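You operate a simulated robot arm through the tools that you are given. There is no shell and no other tool.

Carry out the task below with a simulated robot arm. There is one attempt and no reset: what you move stays moved.

## Task
Load the yellow cartridge and start console and television.
Fine: the console stays off till the cartridge is in; use the button on the television; once the console is on, press the console button twice.

It is judged by the outcome, as a careful person would: the job done as asked, and still so three seconds after it is handed in. It fails if anything else is knocked over, pushed out of place, dropped, spilled or broken.

## Robot
A 6-joint arm with a two-finger gripper, fixed in place. Base frame: the origin is at the foot of the arm, x ahead of it, y to its left, z up. Readings come in m, rad, newtons and seconds.
With the tool pointing down near the work surface it reaches from about 0.1 to 0.76 m from the base axis. Its first joint turns from -2.897 to 2.897 rad. Payload 2.45 kg.
Tool frame: the origin (TCP) lies between the finger pads and is the grasp point; the fingertips stand 0.026 m ahead of it; z points along the fingers, y is the line along which they close. Largest opening 0.096 m; the body of the gripper starts 0.069 m behind the TCP.
Orientation is that of the tool frame in the base frame, as a unit quaternion [x, y, z, w]. With the fingers straight down and closing along the base's y, the tool's x points along the base's -x, its y along +y and its z along -z.

## Interface
- The arm moves only by the tool servo_tool. Its argument "motion" is a list of rows, each a list of 7 numbers: the turn, a rotation vector about the base's x, y, z in rad, then the shift along the base's x, y, z in m, then the finger opening in m, from 0 to 0.096. In form: [[ax, ay, az, x, y, z, grip], ...]. A call has 1 to 20 rows; each row shifts and turns the commanded pose from where the row before left it. Each row takes 0.2 s and may step no farther than 0.05 m and 0.15 rad from the row before; otherwise, or with a gripper value out of range, the whole call is refused. Where a pose cannot be reached the arm comes as near as it can. A force on the tool above 40 N (or 10 N above the force at the start of the call, whichever is more), or a blocked arm, ends the call early, and 0.2 s more pass. Each finger halts on what it meets, pressing with about 22 N; the grip force reading is that of the motor and also rises with nothing between the fingers. The clock runs only during rows and for 0.2 s after the last one: add rows that do not move to give the fingers time. It gives the time, the measured TCP pose, the force on the tool (base axes), the opening and the grip force at its end, in the units of the frame above (readings bear some noise), with the torque about the TCP (base axes, N m) and any sound that the robot's microphone picked up.
- Cameras (640 x 400 px; columns grow to the right, rows downward): "scene" is fixed at [0.3996, 0.6443, 1.2098]; the picture's right is [-0.91, -0.41, 0.00], its down [-0.28, 0.62, -0.73] and it looks along [0.30, -0.67, -0.68] (base axes); focal length 226 px, centre (320, 200). "wrist" rides on the gripper at [0.082, 0.003, -0.098] in the tool frame; the picture's right is [-0.04, 1.00, 0.00], its down [-0.73, -0.03, -0.68] and it looks along [-0.68, -0.03, 0.73] (tool axes); focal length 256 px, centre (320, 200). There is no depth. A picture from a camera that has moved, and an enlarged one, comes with that camera's place and axes in the base frame and with its lens. The place of the scene camera against the robot may be out by one fixed shift of up to 0.012 m in any direction.
- snapshot(camera): a new picture of that camera. It takes no simulated time.
- move_column(by): slides the trunk up (or, below 0, down) by that many m; the arm rides with it, the base frame stays. It gives what a move gives, with no picture.
- close_up(camera, box): a new picture of the part [left, top, right, bottom] of that camera's present view, enlarged. It takes no simulated time.
- hand_in(): hands the job in; it is judged then, once.

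Places have to be worked out from the pictures, the camera data and where the tool is seen. Open the gripper and draw the arm clear of the work before you hand the job in, unless the task says otherwise.

The tools are called after ">>>" as a command line: name --pt "numbers of a row" for each row, then --argument value for the rest, lists and objects as JSON in quotes. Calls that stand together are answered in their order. servo_tool: Moves the arm, as the interface text tells. Its arguments: {"type":"object","properties":{"motion":{"type":"array","items":{"type":"array","items":{"type":"number"}}}},"required":["motion"]} The other tools are called the same way: move_column (by) slides the trunk up or down; snapshot (camera) takes a picture; close_up (camera, box) takes an enlarged picture of a part of a camera's view; hand_in () hands the job in.

At the start:

```text
time_s: 0.0
eef_pos: [0.439, 0.1011, 0.9211]
tcp_rot: [-0.001, 1.0, 0.0, 0.001]
force: [0.0, -0.5, -0.6]
ft_torque: [-0.02, -0.02, 0.0]
opening: 0.096
grasp_force: 0.0
trunk travel left (down, up): [-0.075, 0.075]
```

scene: 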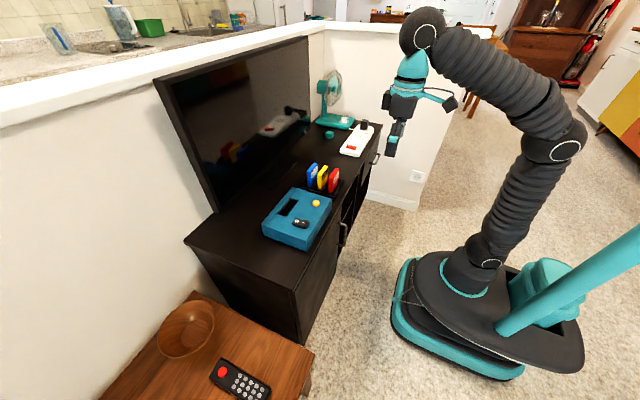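
wrist: 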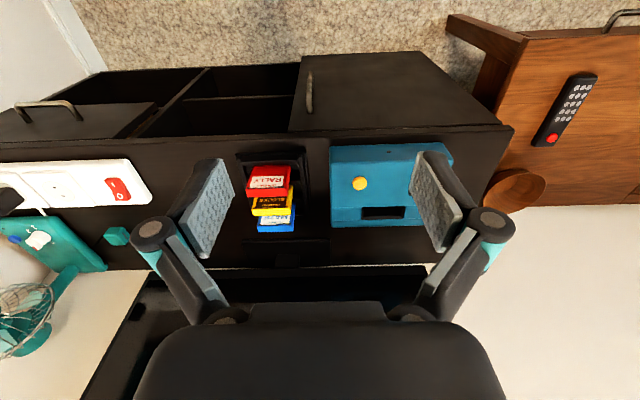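

I'll begin with enlarged views of the console, the cartridges and the television from both cameras.

>>> close_up --camera "scene" --box '[250, 140, 350, 260]'

>>> close_up --camera "wrist" --box '[200, 120, 480, 280]'

>>> close_up --camera "scene" --box '[150, 30, 390, 220]'

>>> close_up --camera "wrist" --box '[0, 130, 200, 260]'

```text
3.33 times, centred on (300, 200) of scene
camera zoom: at [0.3996, 0.6443, 1.2098], right [-0.91, -0.41, 0.0], down [-0.28, 0.62, -0.73], along [0.3, -0.67, -0.68], focal length 754 px, centre (387, 200)
```

zoom: 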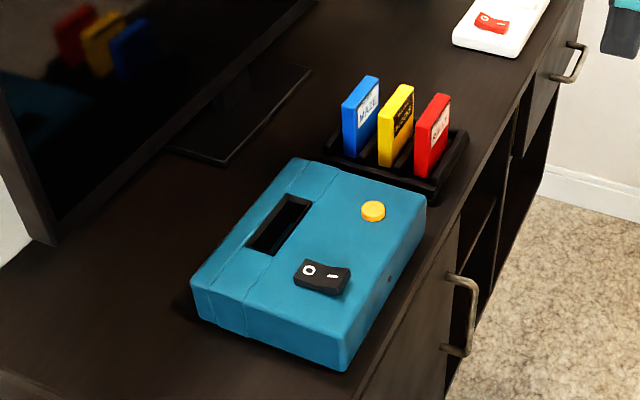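

```text
2.29 times, centred on (340, 200) of wrist
camera zoom: at [0.3559, 0.1029, 1.0184], right [0.04, 1.0, 0.0], down [0.73, -0.03, 0.68], along [0.68, -0.03, -0.73], focal length 585 px, centre (274, 200)
```

zoom: 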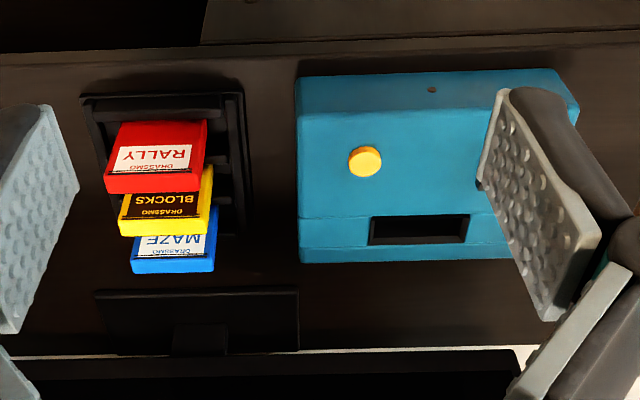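

```text
2.11 times, centred on (270, 125) of scene
camera zoom: at [0.3996, 0.6443, 1.2098], right [-0.91, -0.41, 0.0], down [-0.28, 0.62, -0.73], along [0.3, -0.67, -0.68], focal length 476 px, centre (425, 358)
```

zoom: 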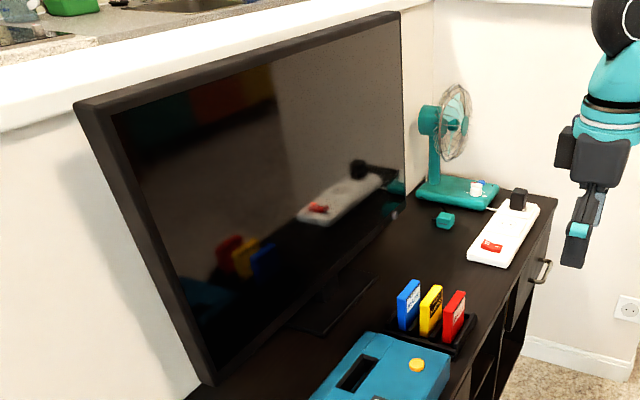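

```text
3.08 times, centred on (100, 195) of wrist
camera zoom: at [0.3559, 0.1029, 1.0184], right [0.04, 1.0, 0.0], down [0.73, -0.03, 0.68], along [0.68, -0.03, -0.73], focal length 788 px, centre (997, 215)
```

zoom: 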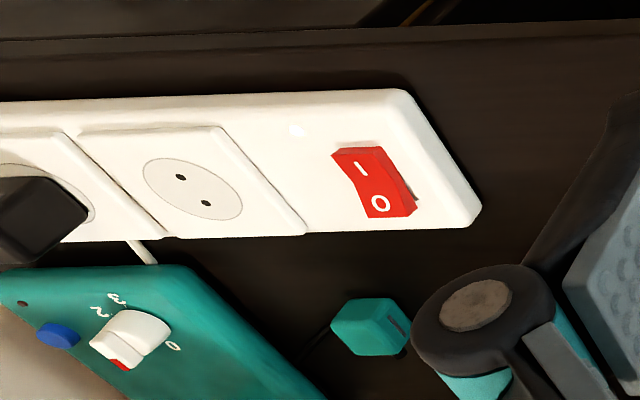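

From both views the yellow console button is near (0.63, 0.155, 0.69). The cartridge rack is at lower y and the TV is farther out in x. I can't see the TV's button yet, so I'll tilt the wrist upward to look at the TV front.

>>> servo_tool --pt "0 -0.14 0 0 0 0.0 0.096" --pt "0 -0.14 0 0 0 0 0.096" --pt "0 -0.14 0 0 0 0 0.096" --pt "0 -0.14 0 0 0 0 0.096"

>>> snapshot --camera "wrist"

>>> snapshot --camera "scene"

```text
time_s: 1.0
eef_pos: [0.4384, 0.1008, 0.9197]
tcp_rot: [0.0, 0.961, 0.0, 0.276]
force: [0.8, 0.5, 0.3]
ft_torque: [-0.02, 0.03, -0.01]
opening: 0.096
grasp_force: 0.2
trunk travel left (down, up): [-0.075, 0.075]
```

```text
taken
camera wrist: at [0.3167, 0.1029, 0.9595], right [0.03, 1.0, 0.02], down [0.26, -0.03, 0.97], along [0.96, -0.03, -0.26], focal length 256 px, centre (320, 200)
```

wrist: 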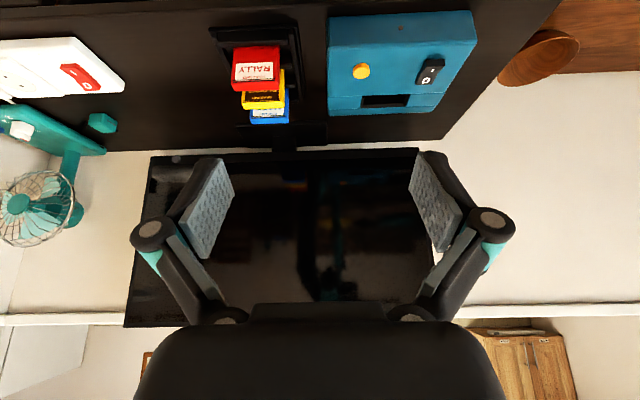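

```text
taken
```

scene: 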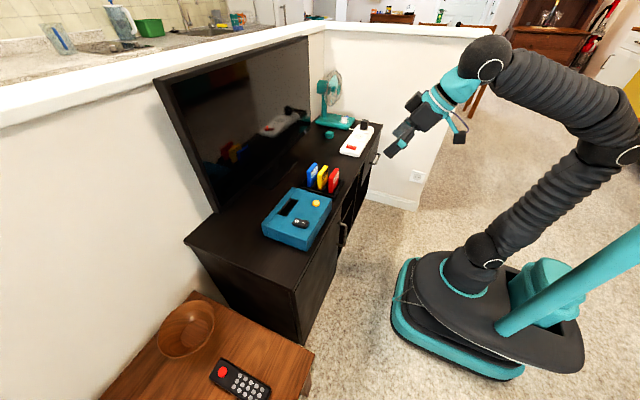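

There is a small spot at the TV's lower corner on the -y side, so I'll zoom in there and on the rest of the bottom edge.

>>> close_up --camera "wrist" --box '[120, 135, 220, 200]'

>>> close_up --camera "wrist" --box '[220, 130, 460, 280]'

>>> close_up --camera "wrist" --box '[200, 10, 300, 135]'

>>> close_up --camera "wrist" --box '[310, 0, 490, 130]'

```text
6.15 times, centred on (170, 168) of wrist
camera zoom: at [0.3167, 0.1029, 0.9595], right [0.03, 1.0, 0.02], down [0.26, -0.03, 0.97], along [0.96, -0.03, -0.26], focal length 1575 px, centre (1243, 400)
```

zoom: 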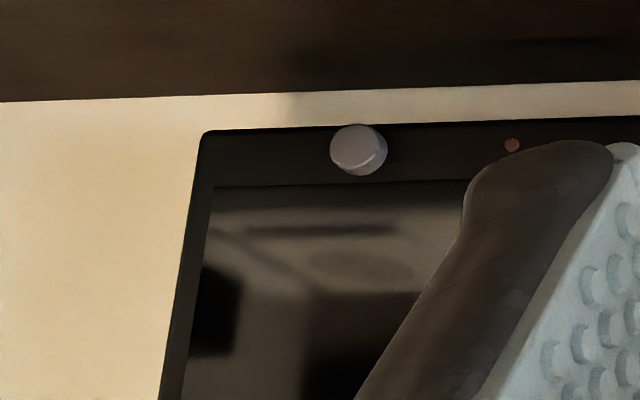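

```text
2.67 times, centred on (340, 205) of wrist
camera zoom: at [0.3167, 0.1029, 0.9595], right [0.03, 1.0, 0.02], down [0.26, -0.03, 0.97], along [0.96, -0.03, -0.26], focal length 683 px, centre (267, 187)
```

zoom: 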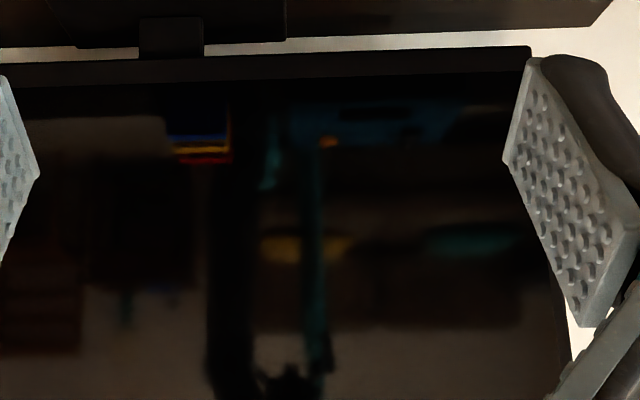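

```text
3.20 times, centred on (250, 72) of wrist
camera zoom: at [0.3167, 0.1029, 0.9595], right [0.03, 1.0, 0.02], down [0.26, -0.03, 0.97], along [0.96, -0.03, -0.26], focal length 819 px, centre (544, 608)
```

zoom: 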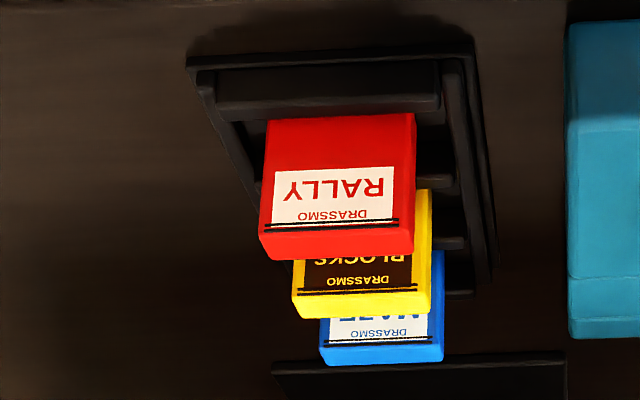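

```text
3.08 times, centred on (400, 65) of wrist
camera zoom: at [0.3167, 0.1029, 0.9595], right [0.03, 1.0, 0.02], down [0.26, -0.03, 0.97], along [0.96, -0.03, -0.26], focal length 788 px, centre (74, 615)
```

zoom: 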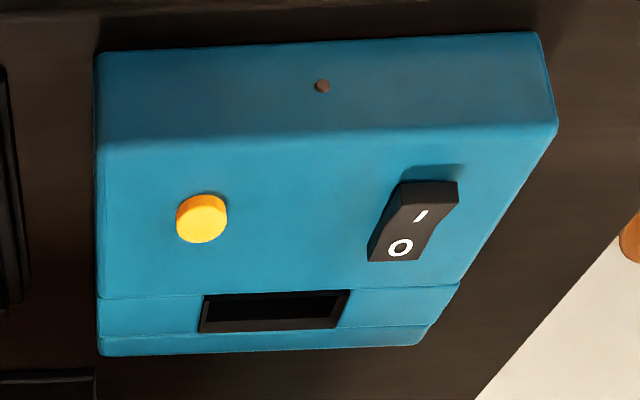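

The TV button is the round grey knob on the front bezel, in the lower corner at -y, with an LED beside it. I'll point the tool back down and move closer so I can triangulate the rack and console.

>>> servo_tool --pt "0 0.14 0 0.0 -0.01 -0.02 0.096" --pt "0 0.14 0 0 -0.01 -0.02 0.096" --pt "0 0.14 0 0 -0.02 -0.02 0.096" --pt "0 0.14 0 0 -0.01 -0.02 0.096"

>>> snapshot --camera "wrist"

>>> close_up --camera "scene" --box '[320, 110, 400, 160]'

>>> close_up --camera "scene" --box '[255, 150, 355, 212]'

```text
time_s: 2.0
eef_pos: [0.4379, 0.0486, 0.8395]
tcp_rot: [0.0, 1.0, 0.0, -0.001]
force: [0.3, 0.2, -0.1]
ft_torque: [0.0, -0.06, -0.02]
opening: 0.096
grasp_force: 0.1
trunk travel left (down, up): [-0.075, 0.075]
```

```text
taken
camera wrist: at [0.3566, 0.0517, 0.938], right [0.04, 1.0, 0.0], down [0.73, -0.03, 0.68], along [0.68, -0.03, -0.74], focal length 256 px, centre (320, 200)
```

wrist: 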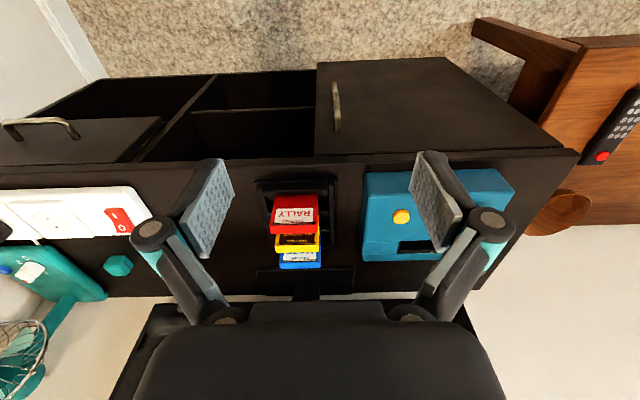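

```text
8.00 times, centred on (360, 135) of scene
camera zoom: at [0.3996, 0.6443, 1.2098], right [-0.91, -0.41, 0.0], down [-0.28, 0.62, -0.73], along [0.3, -0.67, -0.68], focal length 1809 px, centre (0, 720)
```

zoom: 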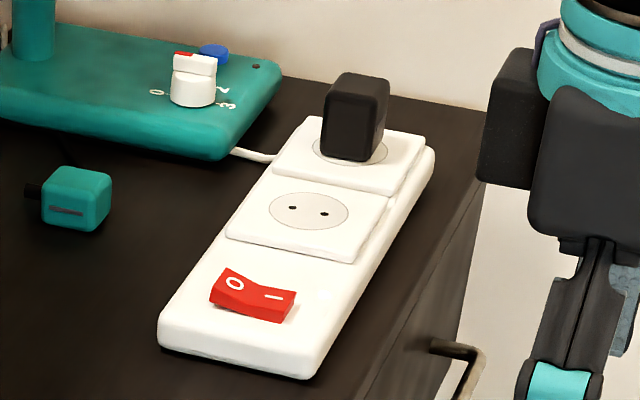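

```text
6.40 times, centred on (305, 181) of scene
camera zoom: at [0.3996, 0.6443, 1.2098], right [-0.91, -0.41, 0.0], down [-0.28, 0.62, -0.73], along [0.3, -0.67, -0.68], focal length 1447 px, centre (416, 322)
```

zoom: 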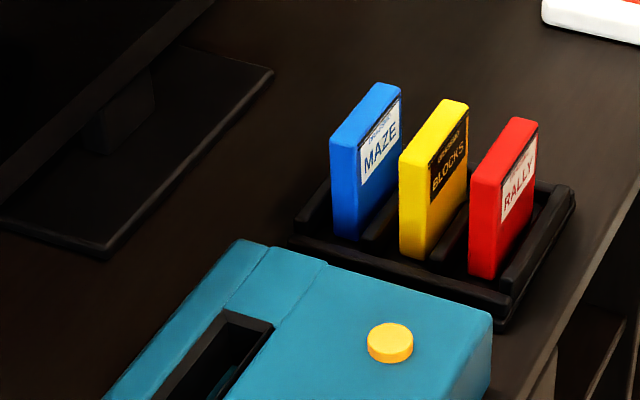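

The strip's red rocker and the console's black rocker look alike, possibly both with O pressed, so I'll check that closely later. Now close-ups of the rack and console from this pose.

>>> close_up --camera "wrist" --box '[240, 160, 360, 290]'

>>> close_up --camera "wrist" --box '[350, 150, 530, 280]'

>>> close_up --camera "wrist" --box '[0, 170, 160, 270]'

```text
3.08 times, centred on (300, 225) of wrist
camera zoom: at [0.3566, 0.0517, 0.938], right [0.04, 1.0, 0.0], down [0.73, -0.03, 0.68], along [0.68, -0.03, -0.74], focal length 788 px, centre (382, 123)
```

zoom: 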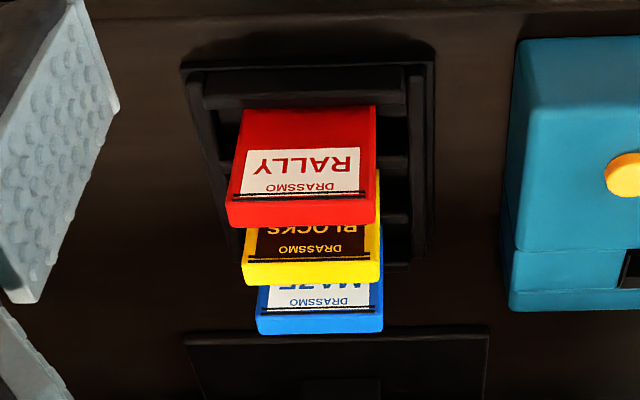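

```text
3.08 times, centred on (440, 215) of wrist
camera zoom: at [0.3566, 0.0517, 0.938], right [0.04, 1.0, 0.0], down [0.73, -0.03, 0.68], along [0.68, -0.03, -0.74], focal length 788 px, centre (-49, 154)
```

zoom: 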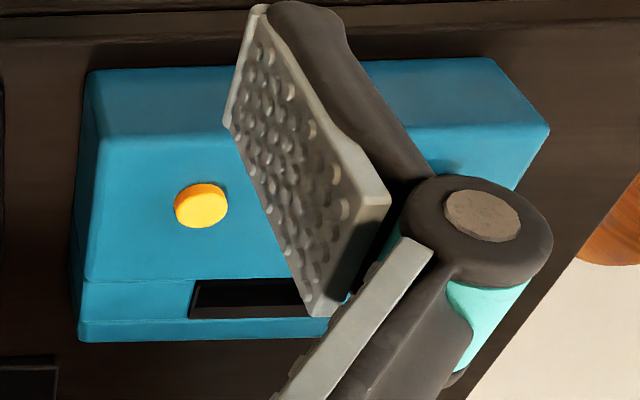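

```text
4.00 times, centred on (80, 220) of wrist
camera zoom: at [0.3566, 0.0517, 0.938], right [0.04, 1.0, 0.0], down [0.73, -0.03, 0.68], along [0.68, -0.03, -0.74], focal length 1024 px, centre (1280, 120)
```

zoom: 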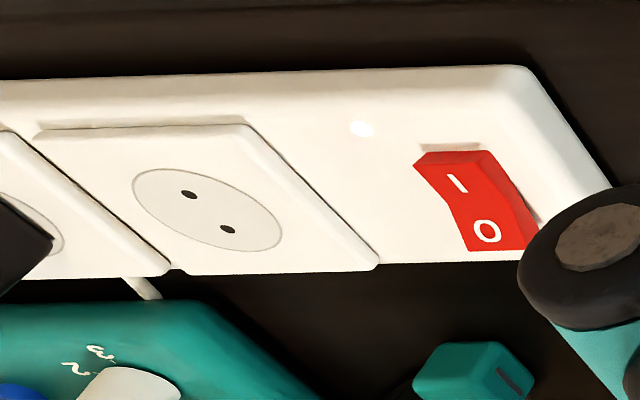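

Triangulation puts the yellow cartridge top at about z=0.698, centre x≈0.678, y≈0.002. It is about 0.068 wide in y and 0.018 thick in x. The slot centre is near (0.711, 0.209). I'll move closer above the rack to refine this.

>>> servo_tool --pt "0 0 0 0.04 -0.012 -0.01 0.096" --pt "0 0 0 0.04 -0.012 -0.01 0.096" --pt "0 0 0 0.04 -0.012 -0.01 0.096" --pt "0 0 0 0.04 -0.011 -0.01 0.096" --pt "0 0 0 0 0 0 0.096"

>>> snapshot --camera "wrist"

>>> close_up --camera "wrist" --box '[220, 120, 420, 300]'

```text
time_s: 3.2
eef_pos: [0.5996, 0.0052, 0.801]
tcp_rot: [0.0, 1.0, 0.0, 0.001]
force: [1.1, 0.2, 0.7]
ft_torque: [0.02, 0.03, -0.01]
opening: 0.0959
grasp_force: 0.0
trunk travel left (down, up): [-0.075, 0.075]
```

```text
taken
camera wrist: at [0.5162, 0.0067, 0.8985], right [0.04, 1.0, 0.0], down [0.73, -0.03, 0.68], along [0.68, -0.03, -0.73], focal length 256 px, centre (320, 200)
```

wrist: 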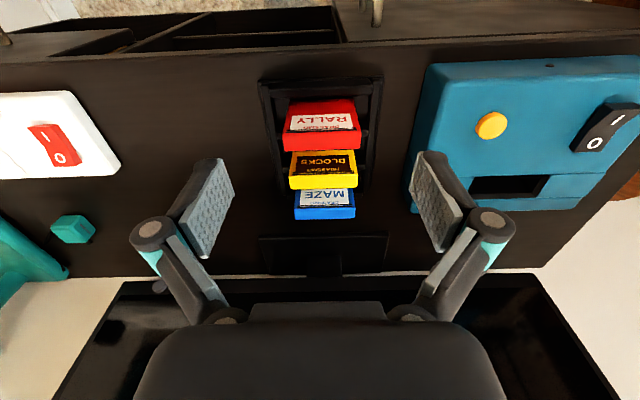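

```text
2.22 times, centred on (320, 210) of wrist
camera zoom: at [0.5162, 0.0067, 0.8985], right [0.04, 1.0, 0.0], down [0.73, -0.03, 0.68], along [0.68, -0.03, -0.73], focal length 569 px, centre (320, 178)
```

zoom: 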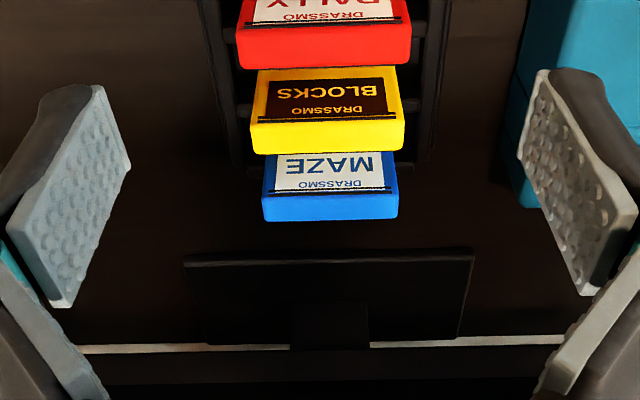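

The refined position for the yellow cartridge is centre (0.676, 0.003), top z≈0.698. I'll move above it and come down partway, then check how the fingers line up.

>>> servo_tool --pt "0 0 0 0.038 -0.001 0 0.096" --pt "0 0 0 0.038 -0.001 0 0.096" --pt "0 0 0 0 0 -0.03 0.096" --pt "0 0 0 0 0 -0.03 0.096" --pt "0 0 0 0 0 0 0.096"

>>> snapshot --camera "wrist"

>>> close_up --camera "scene" --box '[250, 110, 390, 230]'

```text
time_s: 4.4
eef_pos: [0.6736, 0.002, 0.7424]
tcp_rot: [0.0, 1.0, 0.0, 0.0]
force: [-0.7, 0.0, -1.1]
ft_torque: [0.0, 0.05, 0.02]
opening: 0.096
grasp_force: 0.1
trunk travel left (down, up): [-0.075, 0.075]
```

```text
taken
camera wrist: at [0.5909, 0.0037, 0.8403], right [0.04, 1.0, 0.0], down [0.73, -0.03, 0.68], along [0.68, -0.03, -0.73], focal length 256 px, centre (320, 200)
```

wrist: 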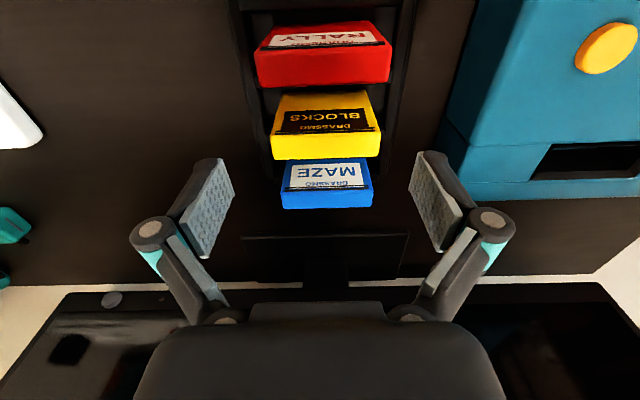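

```text
3.33 times, centred on (320, 170) of scene
camera zoom: at [0.3996, 0.6443, 1.2098], right [-0.91, -0.41, 0.0], down [-0.28, 0.62, -0.73], along [0.3, -0.67, -0.68], focal length 754 px, centre (320, 300)
```

zoom: 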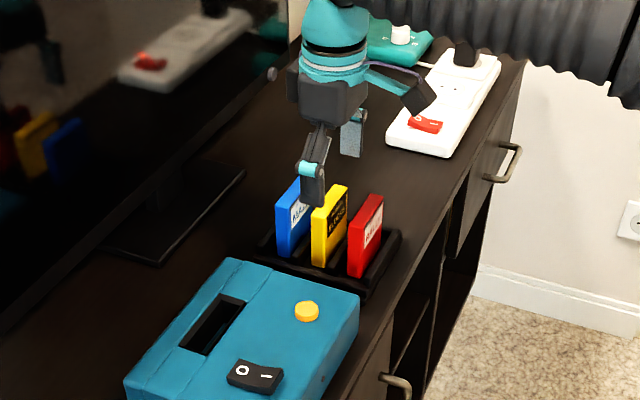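

The y alignment looks good, and the fingertips appear slightly retracted while the gripper is open. I'll descend to about 1 cm below the cartridge top and close.

>>> servo_tool --pt "0 0 0 0.003 0.0015 -0.028 0.096" --pt "0 0 0 0 0 -0.027 0.096" --pt "0 0 0 0 0 0 0.096"

>>> snapshot --camera "wrist"

>>> close_up --camera "scene" --box '[270, 130, 370, 220]'

```text
time_s: 5.2
eef_pos: [0.6759, 0.0033, 0.6871]
tcp_rot: [0.002, 1.0, 0.0, 0.0]
force: [0.3, -0.5, 0.1]
ft_torque: [0.01, 0.0, 0.02]
opening: 0.0958
grasp_force: 0.0
trunk travel left (down, up): [-0.075, 0.075]
```

```text
taken
camera wrist: at [0.5934, 0.0048, 0.785], right [0.04, 1.0, 0.0], down [0.73, -0.03, 0.68], along [0.68, -0.03, -0.73], focal length 256 px, centre (320, 200)
```

wrist: 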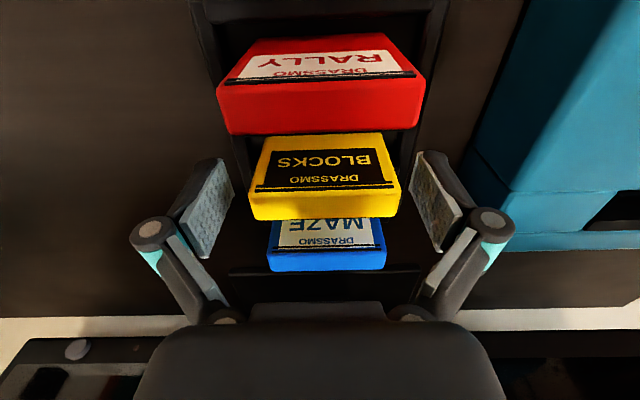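

```text
4.44 times, centred on (320, 175) of scene
camera zoom: at [0.3996, 0.6443, 1.2098], right [-0.91, -0.41, 0.0], down [-0.28, 0.62, -0.73], along [0.3, -0.67, -0.68], focal length 1005 px, centre (320, 311)
```

zoom: 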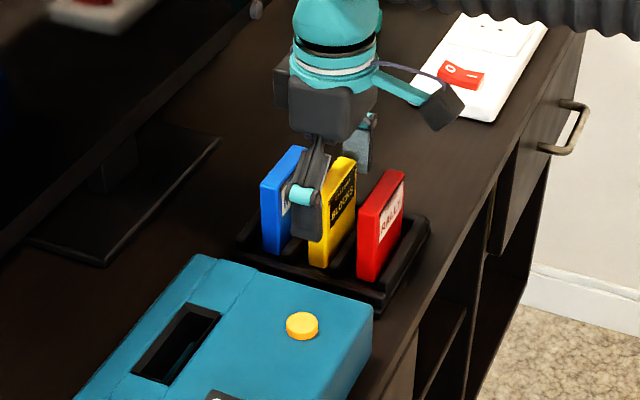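

The fingers straddle yellow, centred at x≈0.675. Closing on it now.

>>> servo_tool --pt "0 0 0 0 0 0 0.08" --pt "0 0 0 0 0 0 0.055" --pt "0 0 0 0 0 0 0.05" --pt "0 0 0 0 0 0 0.05"

>>> snapshot --camera "wrist"

>>> close_up --camera "scene" --box '[270, 130, 370, 220]'

```text
time_s: 6.2
eef_pos: [0.6752, 0.0022, 0.6883]
tcp_rot: [0.0, 1.0, 0.0, 0.001]
force: [-0.2, 0.6, 2.9]
ft_torque: [0.12, 0.02, -0.01]
opening: 0.0674
grasp_force: 21.6
trunk travel left (down, up): [-0.075, 0.075]
```

```text
taken
camera wrist: at [0.5934, 0.0049, 0.7853], right [0.04, 1.0, 0.0], down [0.73, -0.03, 0.68], along [0.68, -0.03, -0.73], focal length 256 px, centre (320, 200)
```

wrist: 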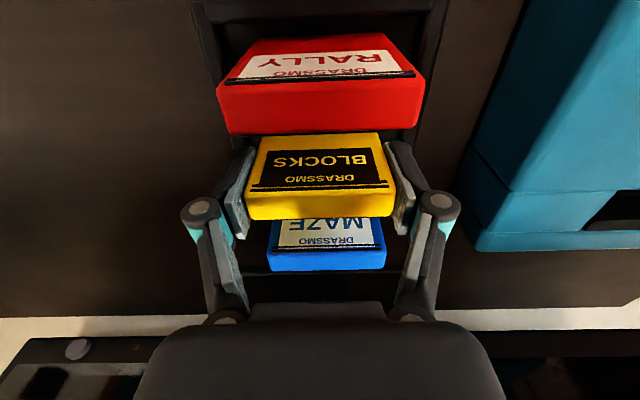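

```text
4.44 times, centred on (320, 175) of scene
camera zoom: at [0.3996, 0.6443, 1.2098], right [-0.91, -0.41, 0.0], down [-0.28, 0.62, -0.73], along [0.3, -0.67, -0.68], focal length 1005 px, centre (320, 311)
```

zoom: 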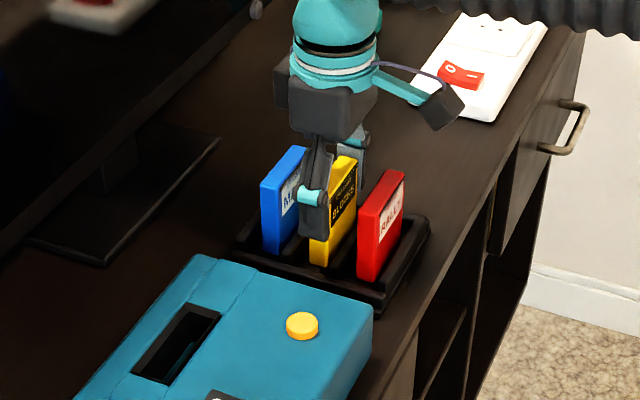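

The grip holds at 0.0674 m. Lifting straight up.

>>> servo_tool --pt "0 0 0 0 0 0.01 0.05" --pt "0 0 0 0 0 0.015 0.05" --pt "0 0 0 0 0 0.025 0.05" --pt "0 0 0 0 0 0.03 0.05" --pt "0 0 0 0 0 0.03 0.05" --pt "0 0 0 0 0 0 0.05"

>>> snapshot --camera "wrist"

>>> close_up --camera "scene" --box '[250, 100, 370, 220]'

```text
time_s: 7.6
eef_pos: [0.6762, 0.0038, 0.7956]
tcp_rot: [0.0, 1.0, 0.0, 0.0]
force: [0.3, -0.2, -0.6]
ft_torque: [0.0, 0.0, 0.0]
opening: 0.0673
grasp_force: 22.1
trunk travel left (down, up): [-0.075, 0.075]
```

```text
taken
camera wrist: at [0.5945, 0.0062, 0.8938], right [0.04, 1.0, 0.0], down [0.73, -0.03, 0.68], along [0.68, -0.03, -0.73], focal length 256 px, centre (320, 200)
```

wrist: 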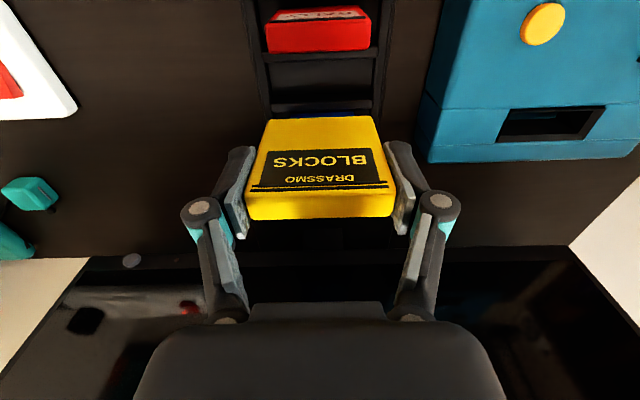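

```text
3.33 times, centred on (310, 160) of scene
camera zoom: at [0.3996, 0.6443, 1.2098], right [-0.91, -0.41, 0.0], down [-0.28, 0.62, -0.73], along [0.3, -0.67, -0.68], focal length 754 px, centre (353, 333)
```

zoom: 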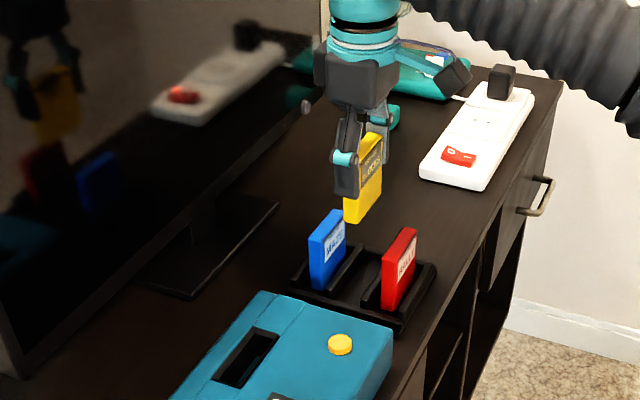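

The cartridge is out and held straight, about 0.070 tall with its bottom ~0.060 below the TCP. I'll zoom in on the slot from here.

>>> close_up --camera "wrist" --box '[410, 0, 640, 170]'

>>> close_up --camera "scene" --box '[255, 175, 345, 255]'

```text
2.35 times, centred on (525, 85) of wrist
camera zoom: at [0.5945, 0.0062, 0.8938], right [0.04, 1.0, 0.0], down [0.73, -0.03, 0.68], along [0.68, -0.03, -0.73], focal length 602 px, centre (-162, 471)
```

zoom: 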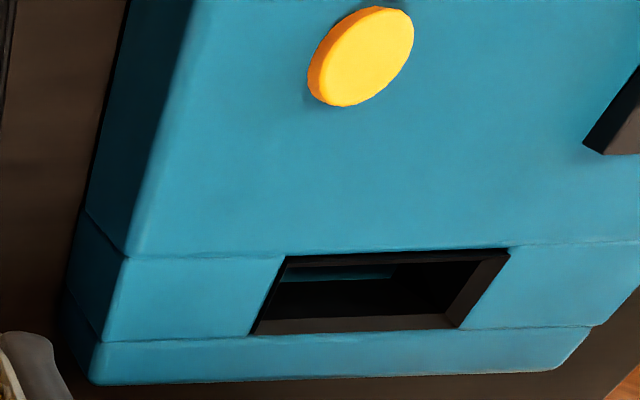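

```text
5.00 times, centred on (300, 215) of scene
camera zoom: at [0.3996, 0.6443, 1.2098], right [-0.91, -0.41, 0.0], down [-0.28, 0.62, -0.73], along [0.3, -0.67, -0.68], focal length 1130 px, centre (420, 125)
```

zoom: 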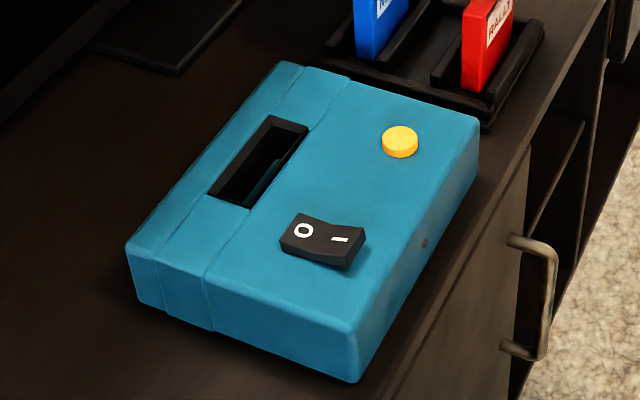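

The slot rim is at about z≈0.677, centre ≈ (0.711, 0.2105). The tapered opening is about 0.083×0.032, which leaves room for the 0.067×0.017 cartridge. I'll carry the cartridge over it at the current height.

>>> servo_tool --pt "0 0 0 0.007 0.0413 0 0.05" --pt "0 0 0 0.007 0.0413 0 0.05" --pt "0 0 0 0.007 0.0413 0 0.05" --pt "0 0 0 0.007 0.0413 0 0.05" --pt "0 0 0 0.007 0.0413 0 0.05" --pt "0 0 0 0 0 0 0.05" --pt "0 0 0 0 0 0 0.05"

>>> snapshot --camera "wrist"

>>> close_up --camera "scene" --box '[220, 120, 360, 260]'

```text
time_s: 9.2
eef_pos: [0.6892, 0.2027, 0.7738]
tcp_rot: [0.001, 1.0, 0.0, 0.001]
force: [0.6, 1.7, -1.0]
ft_torque: [0.0, 0.01, 0.03]
opening: 0.0673
grasp_force: 21.6
out of reach, approached as far as the arm can: row 3, 4, 5
trunk travel left (down, up): [-0.075, 0.075]
```

```text
taken
camera wrist: at [0.6068, 0.205, 0.8716], right [0.04, 1.0, 0.0], down [0.73, -0.03, 0.68], along [0.68, -0.03, -0.73], focal length 256 px, centre (320, 200)
```

wrist: 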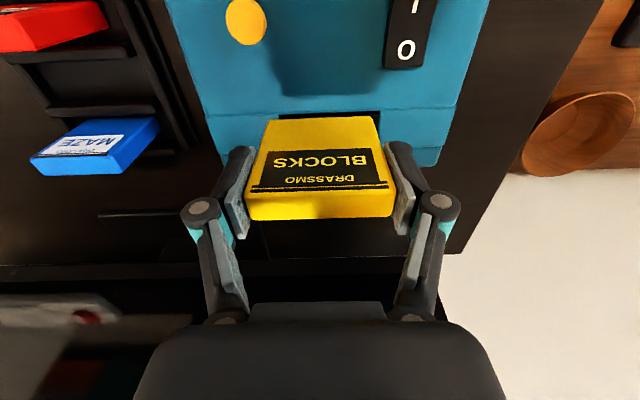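

```text
2.86 times, centred on (290, 190) of scene
camera zoom: at [0.3996, 0.6443, 1.2098], right [-0.91, -0.41, 0.0], down [-0.28, 0.62, -0.73], along [0.3, -0.67, -0.68], focal length 646 px, centre (406, 229)
```

zoom: 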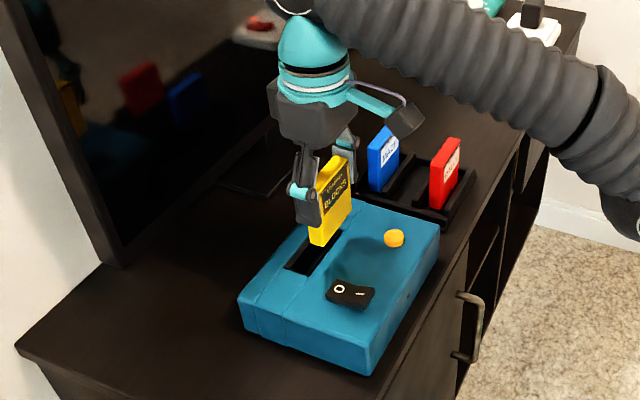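

The arm hits its reach limit at this height. Raising the trunk puts the work lower relative to the arm and gives more reach, so I'll raise it fully and re-measure.

>>> move_column --by 0.075

```text
time_s: 10.3
eef_pos: [0.6898, 0.204, 0.8494]
tcp_rot: [0.0, 1.0, -0.001, 0.0]
force: [-0.3, -0.1, -0.6]
ft_torque: [0.02, 0.01, 0.0]
opening: 0.0672
grasp_force: 22.3
trunk travel left (down, up): [-0.15, 0.0]
```

Now I'll descend about 6 cm with no lateral command and see where the arm settles.

>>> servo_tool --pt "0 0 0 0 0 -0.03 0.05" --pt "0 0 0 0 0 -0.03 0.05" --pt "0 0 0 0 0 0 0.05"

```text
time_s: 11.1
eef_pos: [0.6887, 0.2026, 0.7891]
tcp_rot: [0.002, 1.0, 0.0, 0.001]
force: [-0.7, -0.1, -0.9]
ft_torque: [-0.01, -0.03, 0.04]
opening: 0.0673
grasp_force: 22.0
trunk travel left (down, up): [-0.15, 0.0]
```

The commanded pose follows the actual one. I'll shift to (0.711, 0.2105) and drop to z≈0.765, which keeps the cartridge bottom above the rim.

>>> servo_tool --pt "0 0 0 0.011 0.004 -0.012 0.05" --pt "0 0 0 0.0115 0.004 -0.012 0.05" --pt "0 0 0 0 0 0 0.05"

>>> snapshot --camera "wrist"

>>> close_up --camera "scene" --box '[250, 150, 350, 250]'

```text
time_s: 11.9
eef_pos: [0.7117, 0.2111, 0.7648]
tcp_rot: [-0.001, 1.0, 0.0, 0.001]
force: [0.4, 0.3, -0.1]
ft_torque: [0.01, 0.05, -0.01]
opening: 0.0674
grasp_force: 21.9
trunk travel left (down, up): [-0.15, 0.0]
```

```text
taken
camera wrist: at [0.6289, 0.2124, 0.8622], right [0.04, 1.0, 0.0], down [0.73, -0.03, 0.68], along [0.68, -0.03, -0.73], focal length 256 px, centre (320, 200)
```

wrist: 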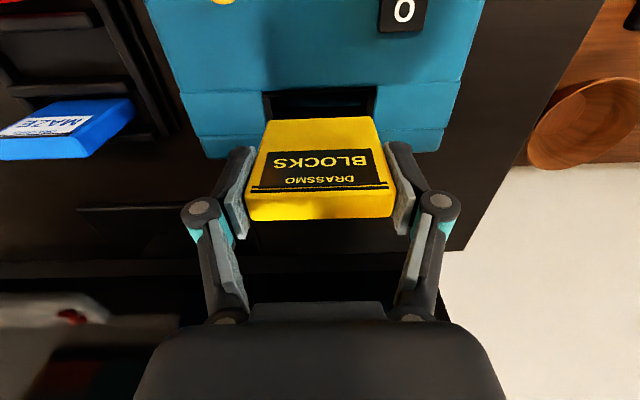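

```text
4.00 times, centred on (300, 200) of scene
camera zoom: at [0.3996, 0.6443, 1.2098], right [-0.91, -0.41, 0.0], down [-0.28, 0.62, -0.73], along [0.3, -0.67, -0.68], focal length 904 px, centre (400, 200)
```

zoom: 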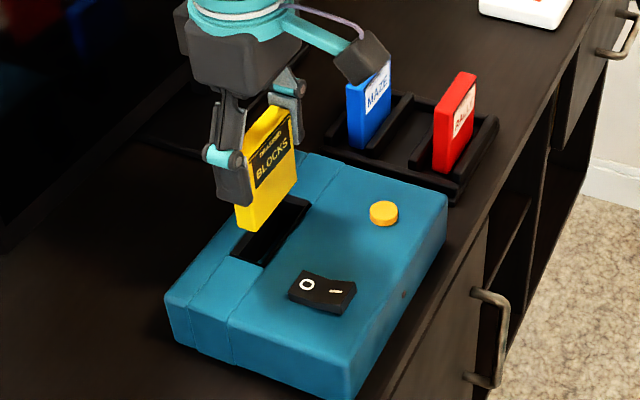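

The cartridge centre agrees with the slot centre to about 1 mm. I'll lower slowly into the slot and watch the force.

>>> servo_tool --pt "0 0 0 -0.0005 -0.001 -0.01 0.05" --pt "0 0 0 0 0 -0.01 0.05" --pt "0 0 0 0 0 -0.008 0.05" --pt "0 0 0 0 0 -0.006 0.05" --pt "0 0 0 0 0 -0.006 0.05" --pt "0 0 0 0 0 0 0.05"

>>> close_up --camera "scene" --box '[250, 150, 350, 250]'

>>> snapshot --camera "wrist"

```text
time_s: 13.3
eef_pos: [0.711, 0.2093, 0.724]
tcp_rot: [0.001, 1.0, 0.0, 0.002]
force: [0.1, 1.2, -2.4]
ft_torque: [0.01, 0.01, 0.04]
opening: 0.0675
grasp_force: 21.8
trunk travel left (down, up): [-0.15, 0.0]
```

```text
4.00 times, centred on (300, 200) of scene
camera zoom: at [0.3996, 0.6443, 1.2098], right [-0.91, -0.41, 0.0], down [-0.28, 0.62, -0.73], along [0.3, -0.67, -0.68], focal length 904 px, centre (400, 200)
```

zoom: 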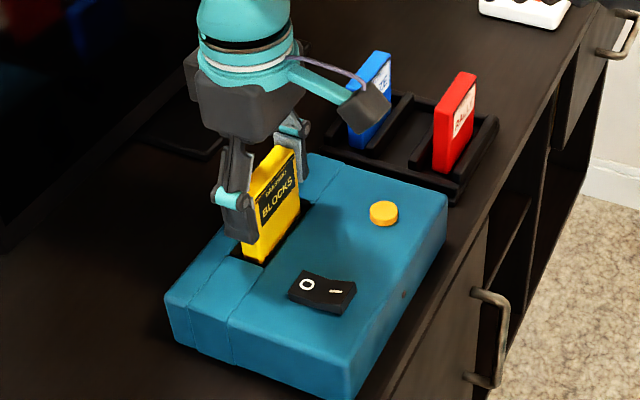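

```text
taken
camera wrist: at [0.6286, 0.2121, 0.8221], right [0.04, 1.0, 0.0], down [0.73, -0.03, 0.68], along [0.68, -0.03, -0.73], focal length 256 px, centre (320, 200)
```

wrist: 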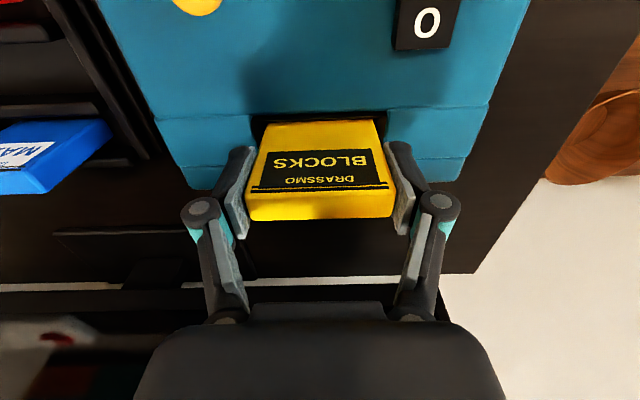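

It is entering the slot cleanly with little force. Continuing down, staying above fingertip contact with the console.

>>> servo_tool --pt "0 0 0 0 0 -0.004 0.05" --pt "0 0 0 0 0 -0.004 0.05" --pt "0 0 0 0 0 -0.004 0.05" --pt "0 0 0 0 0 -0.003 0.05" --pt "0 0 0 0 0 0 0.05"

>>> close_up --camera "scene" --box '[250, 150, 350, 250]'

>>> snapshot --camera "wrist"

```text
time_s: 14.5
eef_pos: [0.7112, 0.2094, 0.7102]
tcp_rot: [-0.001, 1.0, 0.0, 0.0]
force: [-0.8, -0.9, -1.5]
ft_torque: [-0.05, -0.03, 0.03]
opening: 0.0674
grasp_force: 22.3
trunk travel left (down, up): [-0.15, 0.0]
```

```text
4.00 times, centred on (300, 200) of scene
camera zoom: at [0.3996, 0.6443, 1.2098], right [-0.91, -0.41, 0.0], down [-0.28, 0.62, -0.73], along [0.3, -0.67, -0.68], focal length 904 px, centre (400, 200)
```

zoom: 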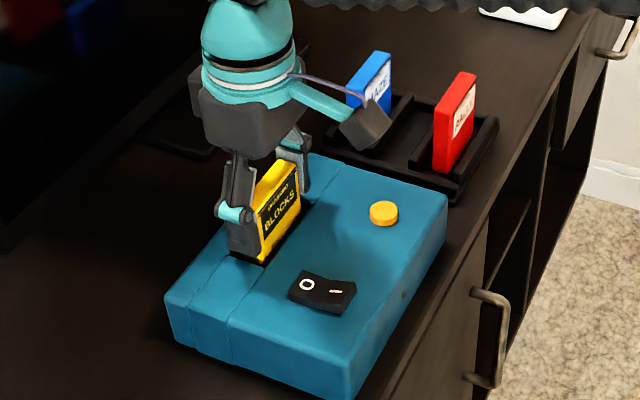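

```text
taken
camera wrist: at [0.6283, 0.2119, 0.8077], right [0.04, 1.0, 0.0], down [0.73, -0.03, 0.68], along [0.68, -0.03, -0.73], focal length 256 px, centre (320, 200)
```

wrist: 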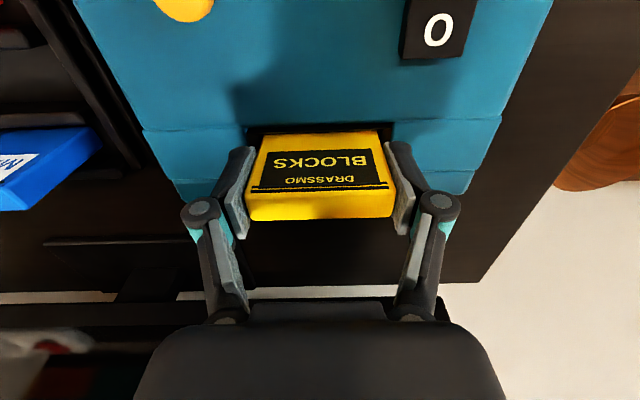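

It is about 27 mm in with no resistance. A few more millimetres in small steps.

>>> servo_tool --pt "0 0 0 0 0 -0.002 0.05" --pt "0 0 0 0 0 -0.002 0.05" --pt "0 0 0 0 0 -0.002 0.05" --pt "0 0 0 0 0 0 0.05"

>>> close_up --camera "scene" --box '[265, 170, 335, 230]'

```text
time_s: 15.5
eef_pos: [0.7119, 0.209, 0.7034]
tcp_rot: [0.001, 1.0, 0.0, 0.001]
force: [-0.3, 0.1, -1.9]
ft_torque: [-0.02, 0.01, 0.03]
opening: 0.0675
grasp_force: 21.8
trunk travel left (down, up): [-0.15, 0.0]
```

```text
6.67 times, centred on (300, 200) of scene
camera zoom: at [0.3996, 0.6443, 1.2098], right [-0.91, -0.41, 0.0], down [-0.28, 0.62, -0.73], along [0.3, -0.67, -0.68], focal length 1507 px, centre (453, 200)
```

zoom: 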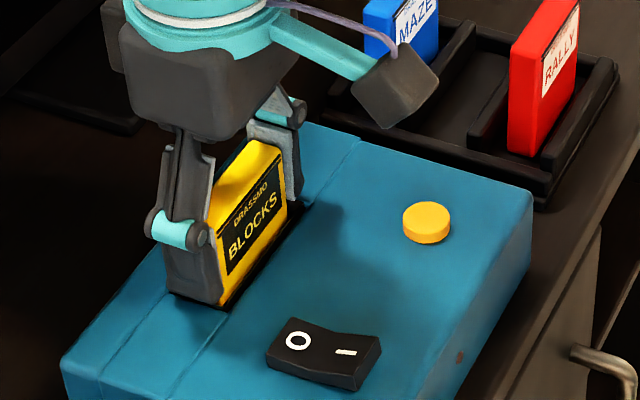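

Still free. The fingertips are just above the console top, so I'll open, rise, close and then push the cartridge home from above.

>>> servo_tool --pt "0 0 0 0 0 0 0.075" --pt "0 0 0 0 0 0 0.096" --pt "0 0 0 0 0 0 0.096" --pt "0 0 0 0 0 0.02 0.096" --pt "0 0 0 0 0 0.03 0.096" --pt "0 0 0 0 0 0.02 0.096" --pt "0 0 0 0 0 0 0.096"

>>> snapshot --camera "wrist"

>>> close_up --camera "scene" --box '[255, 160, 345, 240]'

```text
time_s: 17.1
eef_pos: [0.7115, 0.211, 0.7739]
tcp_rot: [0.0, 1.0, 0.0, 0.001]
force: [-0.5, 0.0, 0.4]
ft_torque: [-0.03, -0.01, -0.01]
opening: 0.0958
grasp_force: 0.0
trunk travel left (down, up): [-0.15, 0.0]
```

```text
taken
camera wrist: at [0.6289, 0.2133, 0.8718], right [0.04, 1.0, 0.0], down [0.73, -0.03, 0.68], along [0.68, -0.03, -0.73], focal length 256 px, centre (320, 200)
```

wrist: 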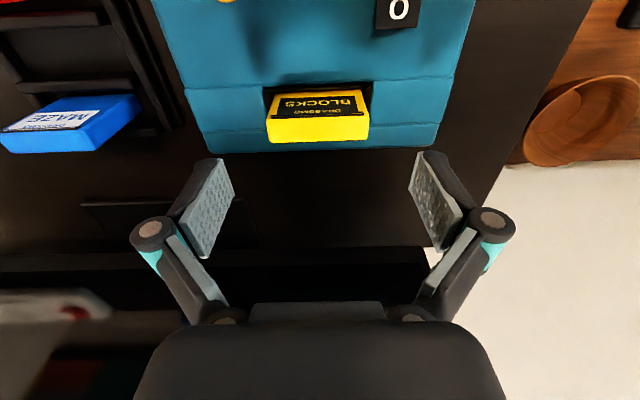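

```text
5.00 times, centred on (300, 200) of scene
camera zoom: at [0.3996, 0.6443, 1.2098], right [-0.91, -0.41, 0.0], down [-0.28, 0.62, -0.73], along [0.3, -0.67, -0.68], focal length 1130 px, centre (420, 200)
```

zoom: 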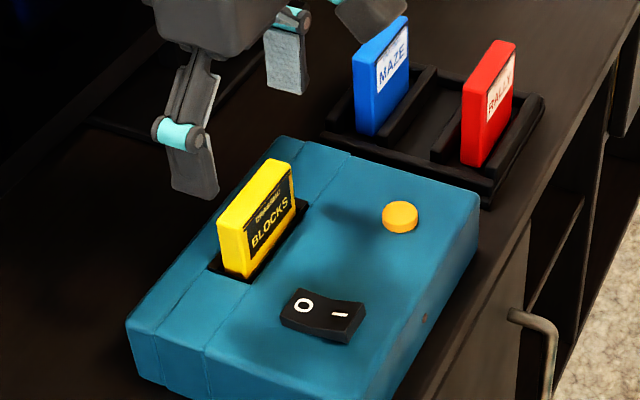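

The cartridge sits upright in the slot with its top around z≈0.714. I'll close the fingers above it and press down gently.

>>> servo_tool --pt "0 0 0 0 -0.001 0 0.05" --pt "0 0 0 0 0 0 0.0" --pt "0 0 0 0 0 0 0.0" --pt "0 0 0 0 0 -0.015 0.0" --pt "0 0 0 0 0 -0.01 0.0" --pt "0 0 0 0 0 -0.005 0" --pt "0 0 0 0 0 -0.003 0" --pt "0 0 0 0 0 -0.003 0" --pt "0 0 0 0 0 -0.003 0" --pt "0 0 0 0 0 0 0"

>>> close_up --camera "scene" --box '[255, 160, 345, 240]'

```text
time_s: 19.3
eef_pos: [0.7114, 0.2096, 0.7413]
tcp_rot: [0.0, 1.0, 0.003, 0.007]
force: [-2.6, 0.1, 14.9]
ft_torque: [0.05, 0.18, 0.0]
opening: 0.0057
grasp_force: 22.1
trunk travel left (down, up): [-0.15, 0.0]
stopped in row 10: the force on the tool passed its limit at 42 N (the readings are from after the stop); the commanded pose is now the measured one
```

```text
5.00 times, centred on (300, 200) of scene
camera zoom: at [0.3996, 0.6443, 1.2098], right [-0.91, -0.41, 0.0], down [-0.28, 0.62, -0.73], along [0.3, -0.67, -0.68], focal length 1130 px, centre (420, 200)
```

zoom: 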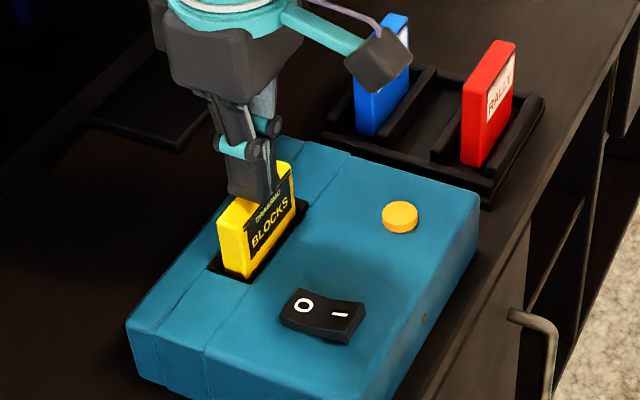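

The push reached 42 N with the cartridge top at z≈0.715 and no movement, so it seems bottomed out. I'll press once more in fine steps to confirm it doesn't move.

>>> servo_tool --pt "0 0 0 0 0 -0.001 0" --pt "0 0 0 0 0 -0.001 0" --pt "0 0 0 0 0 0 0"

>>> snapshot --camera "wrist"

```text
time_s: 20.3
eef_pos: [0.711, 0.2102, 0.7423]
tcp_rot: [0.001, 1.0, 0.002, 0.009]
force: [-2.4, -0.7, 15.5]
ft_torque: [-0.01, 0.2, -0.01]
opening: 0.0061
grasp_force: 22.2
trunk travel left (down, up): [-0.15, 0.0]
stopped in row 3: the force on the tool passed its limit at 41 N (the readings are from after the stop); the commanded pose is now the measured one
```

```text
taken
camera wrist: at [0.6268, 0.2106, 0.8381], right [0.04, 1.0, 0.01], down [0.72, -0.03, 0.69], along [0.69, -0.02, -0.72], focal length 256 px, centre (320, 200)
```

wrist: 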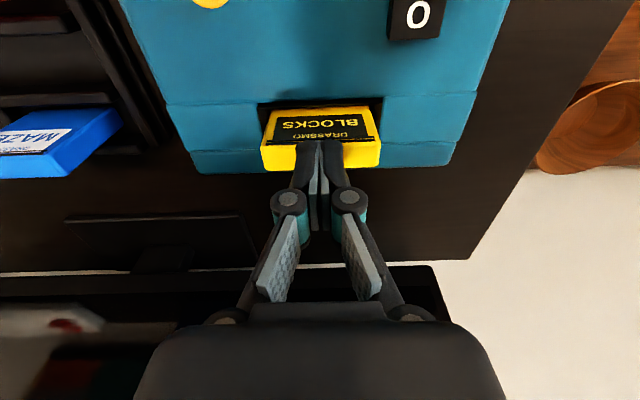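

The cartridge is firmly seated, with the same top height under two 41 N pushes. Next is the console rocker: the I end is near (0.625, 0.257) and O near (0.651, 0.259). I'll rise and move back for a clear look.

>>> servo_tool --pt "0 0 0 0 0 0.02 0" --pt "0 0 0 0 0 0.03 0" --pt "0 0 0 -0.04 0 0.01 0" --pt "0 0 0 -0.04 0 0 0" --pt "0 0 0 -0.04 0 0 0" --pt "0 0 0 0 0 0 0"

>>> snapshot --camera "wrist"

>>> close_up --camera "scene" --box '[255, 160, 345, 240]'

```text
time_s: 21.7
eef_pos: [0.5915, 0.2104, 0.7997]
tcp_rot: [0.001, 1.0, 0.002, 0.008]
force: [0.3, 0.0, 0.5]
ft_torque: [0.01, -0.02, -0.02]
opening: 0.0
grasp_force: 22.0
trunk travel left (down, up): [-0.15, 0.0]
```

```text
taken
camera wrist: at [0.5073, 0.2122, 0.8963], right [0.04, 1.0, 0.01], down [0.72, -0.03, 0.69], along [0.69, -0.02, -0.72], focal length 256 px, centre (320, 200)
```

wrist: 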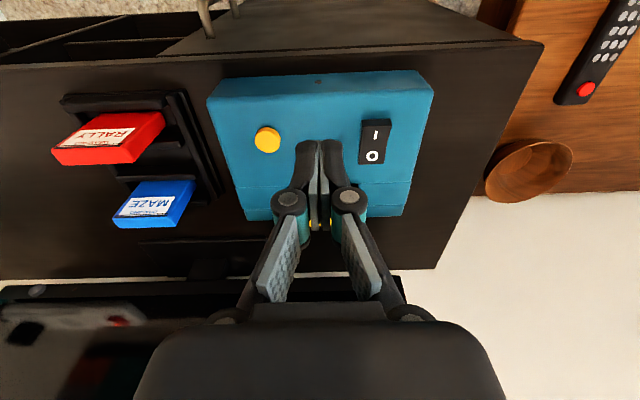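

```text
5.00 times, centred on (300, 200) of scene
camera zoom: at [0.3996, 0.6443, 1.2098], right [-0.91, -0.41, 0.0], down [-0.28, 0.62, -0.73], along [0.3, -0.67, -0.68], focal length 1130 px, centre (420, 200)
```

zoom: 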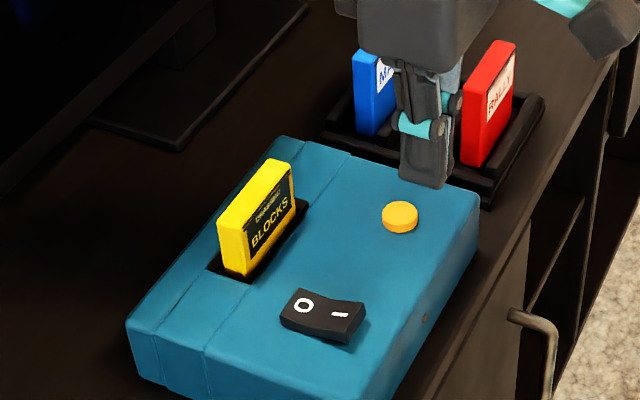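

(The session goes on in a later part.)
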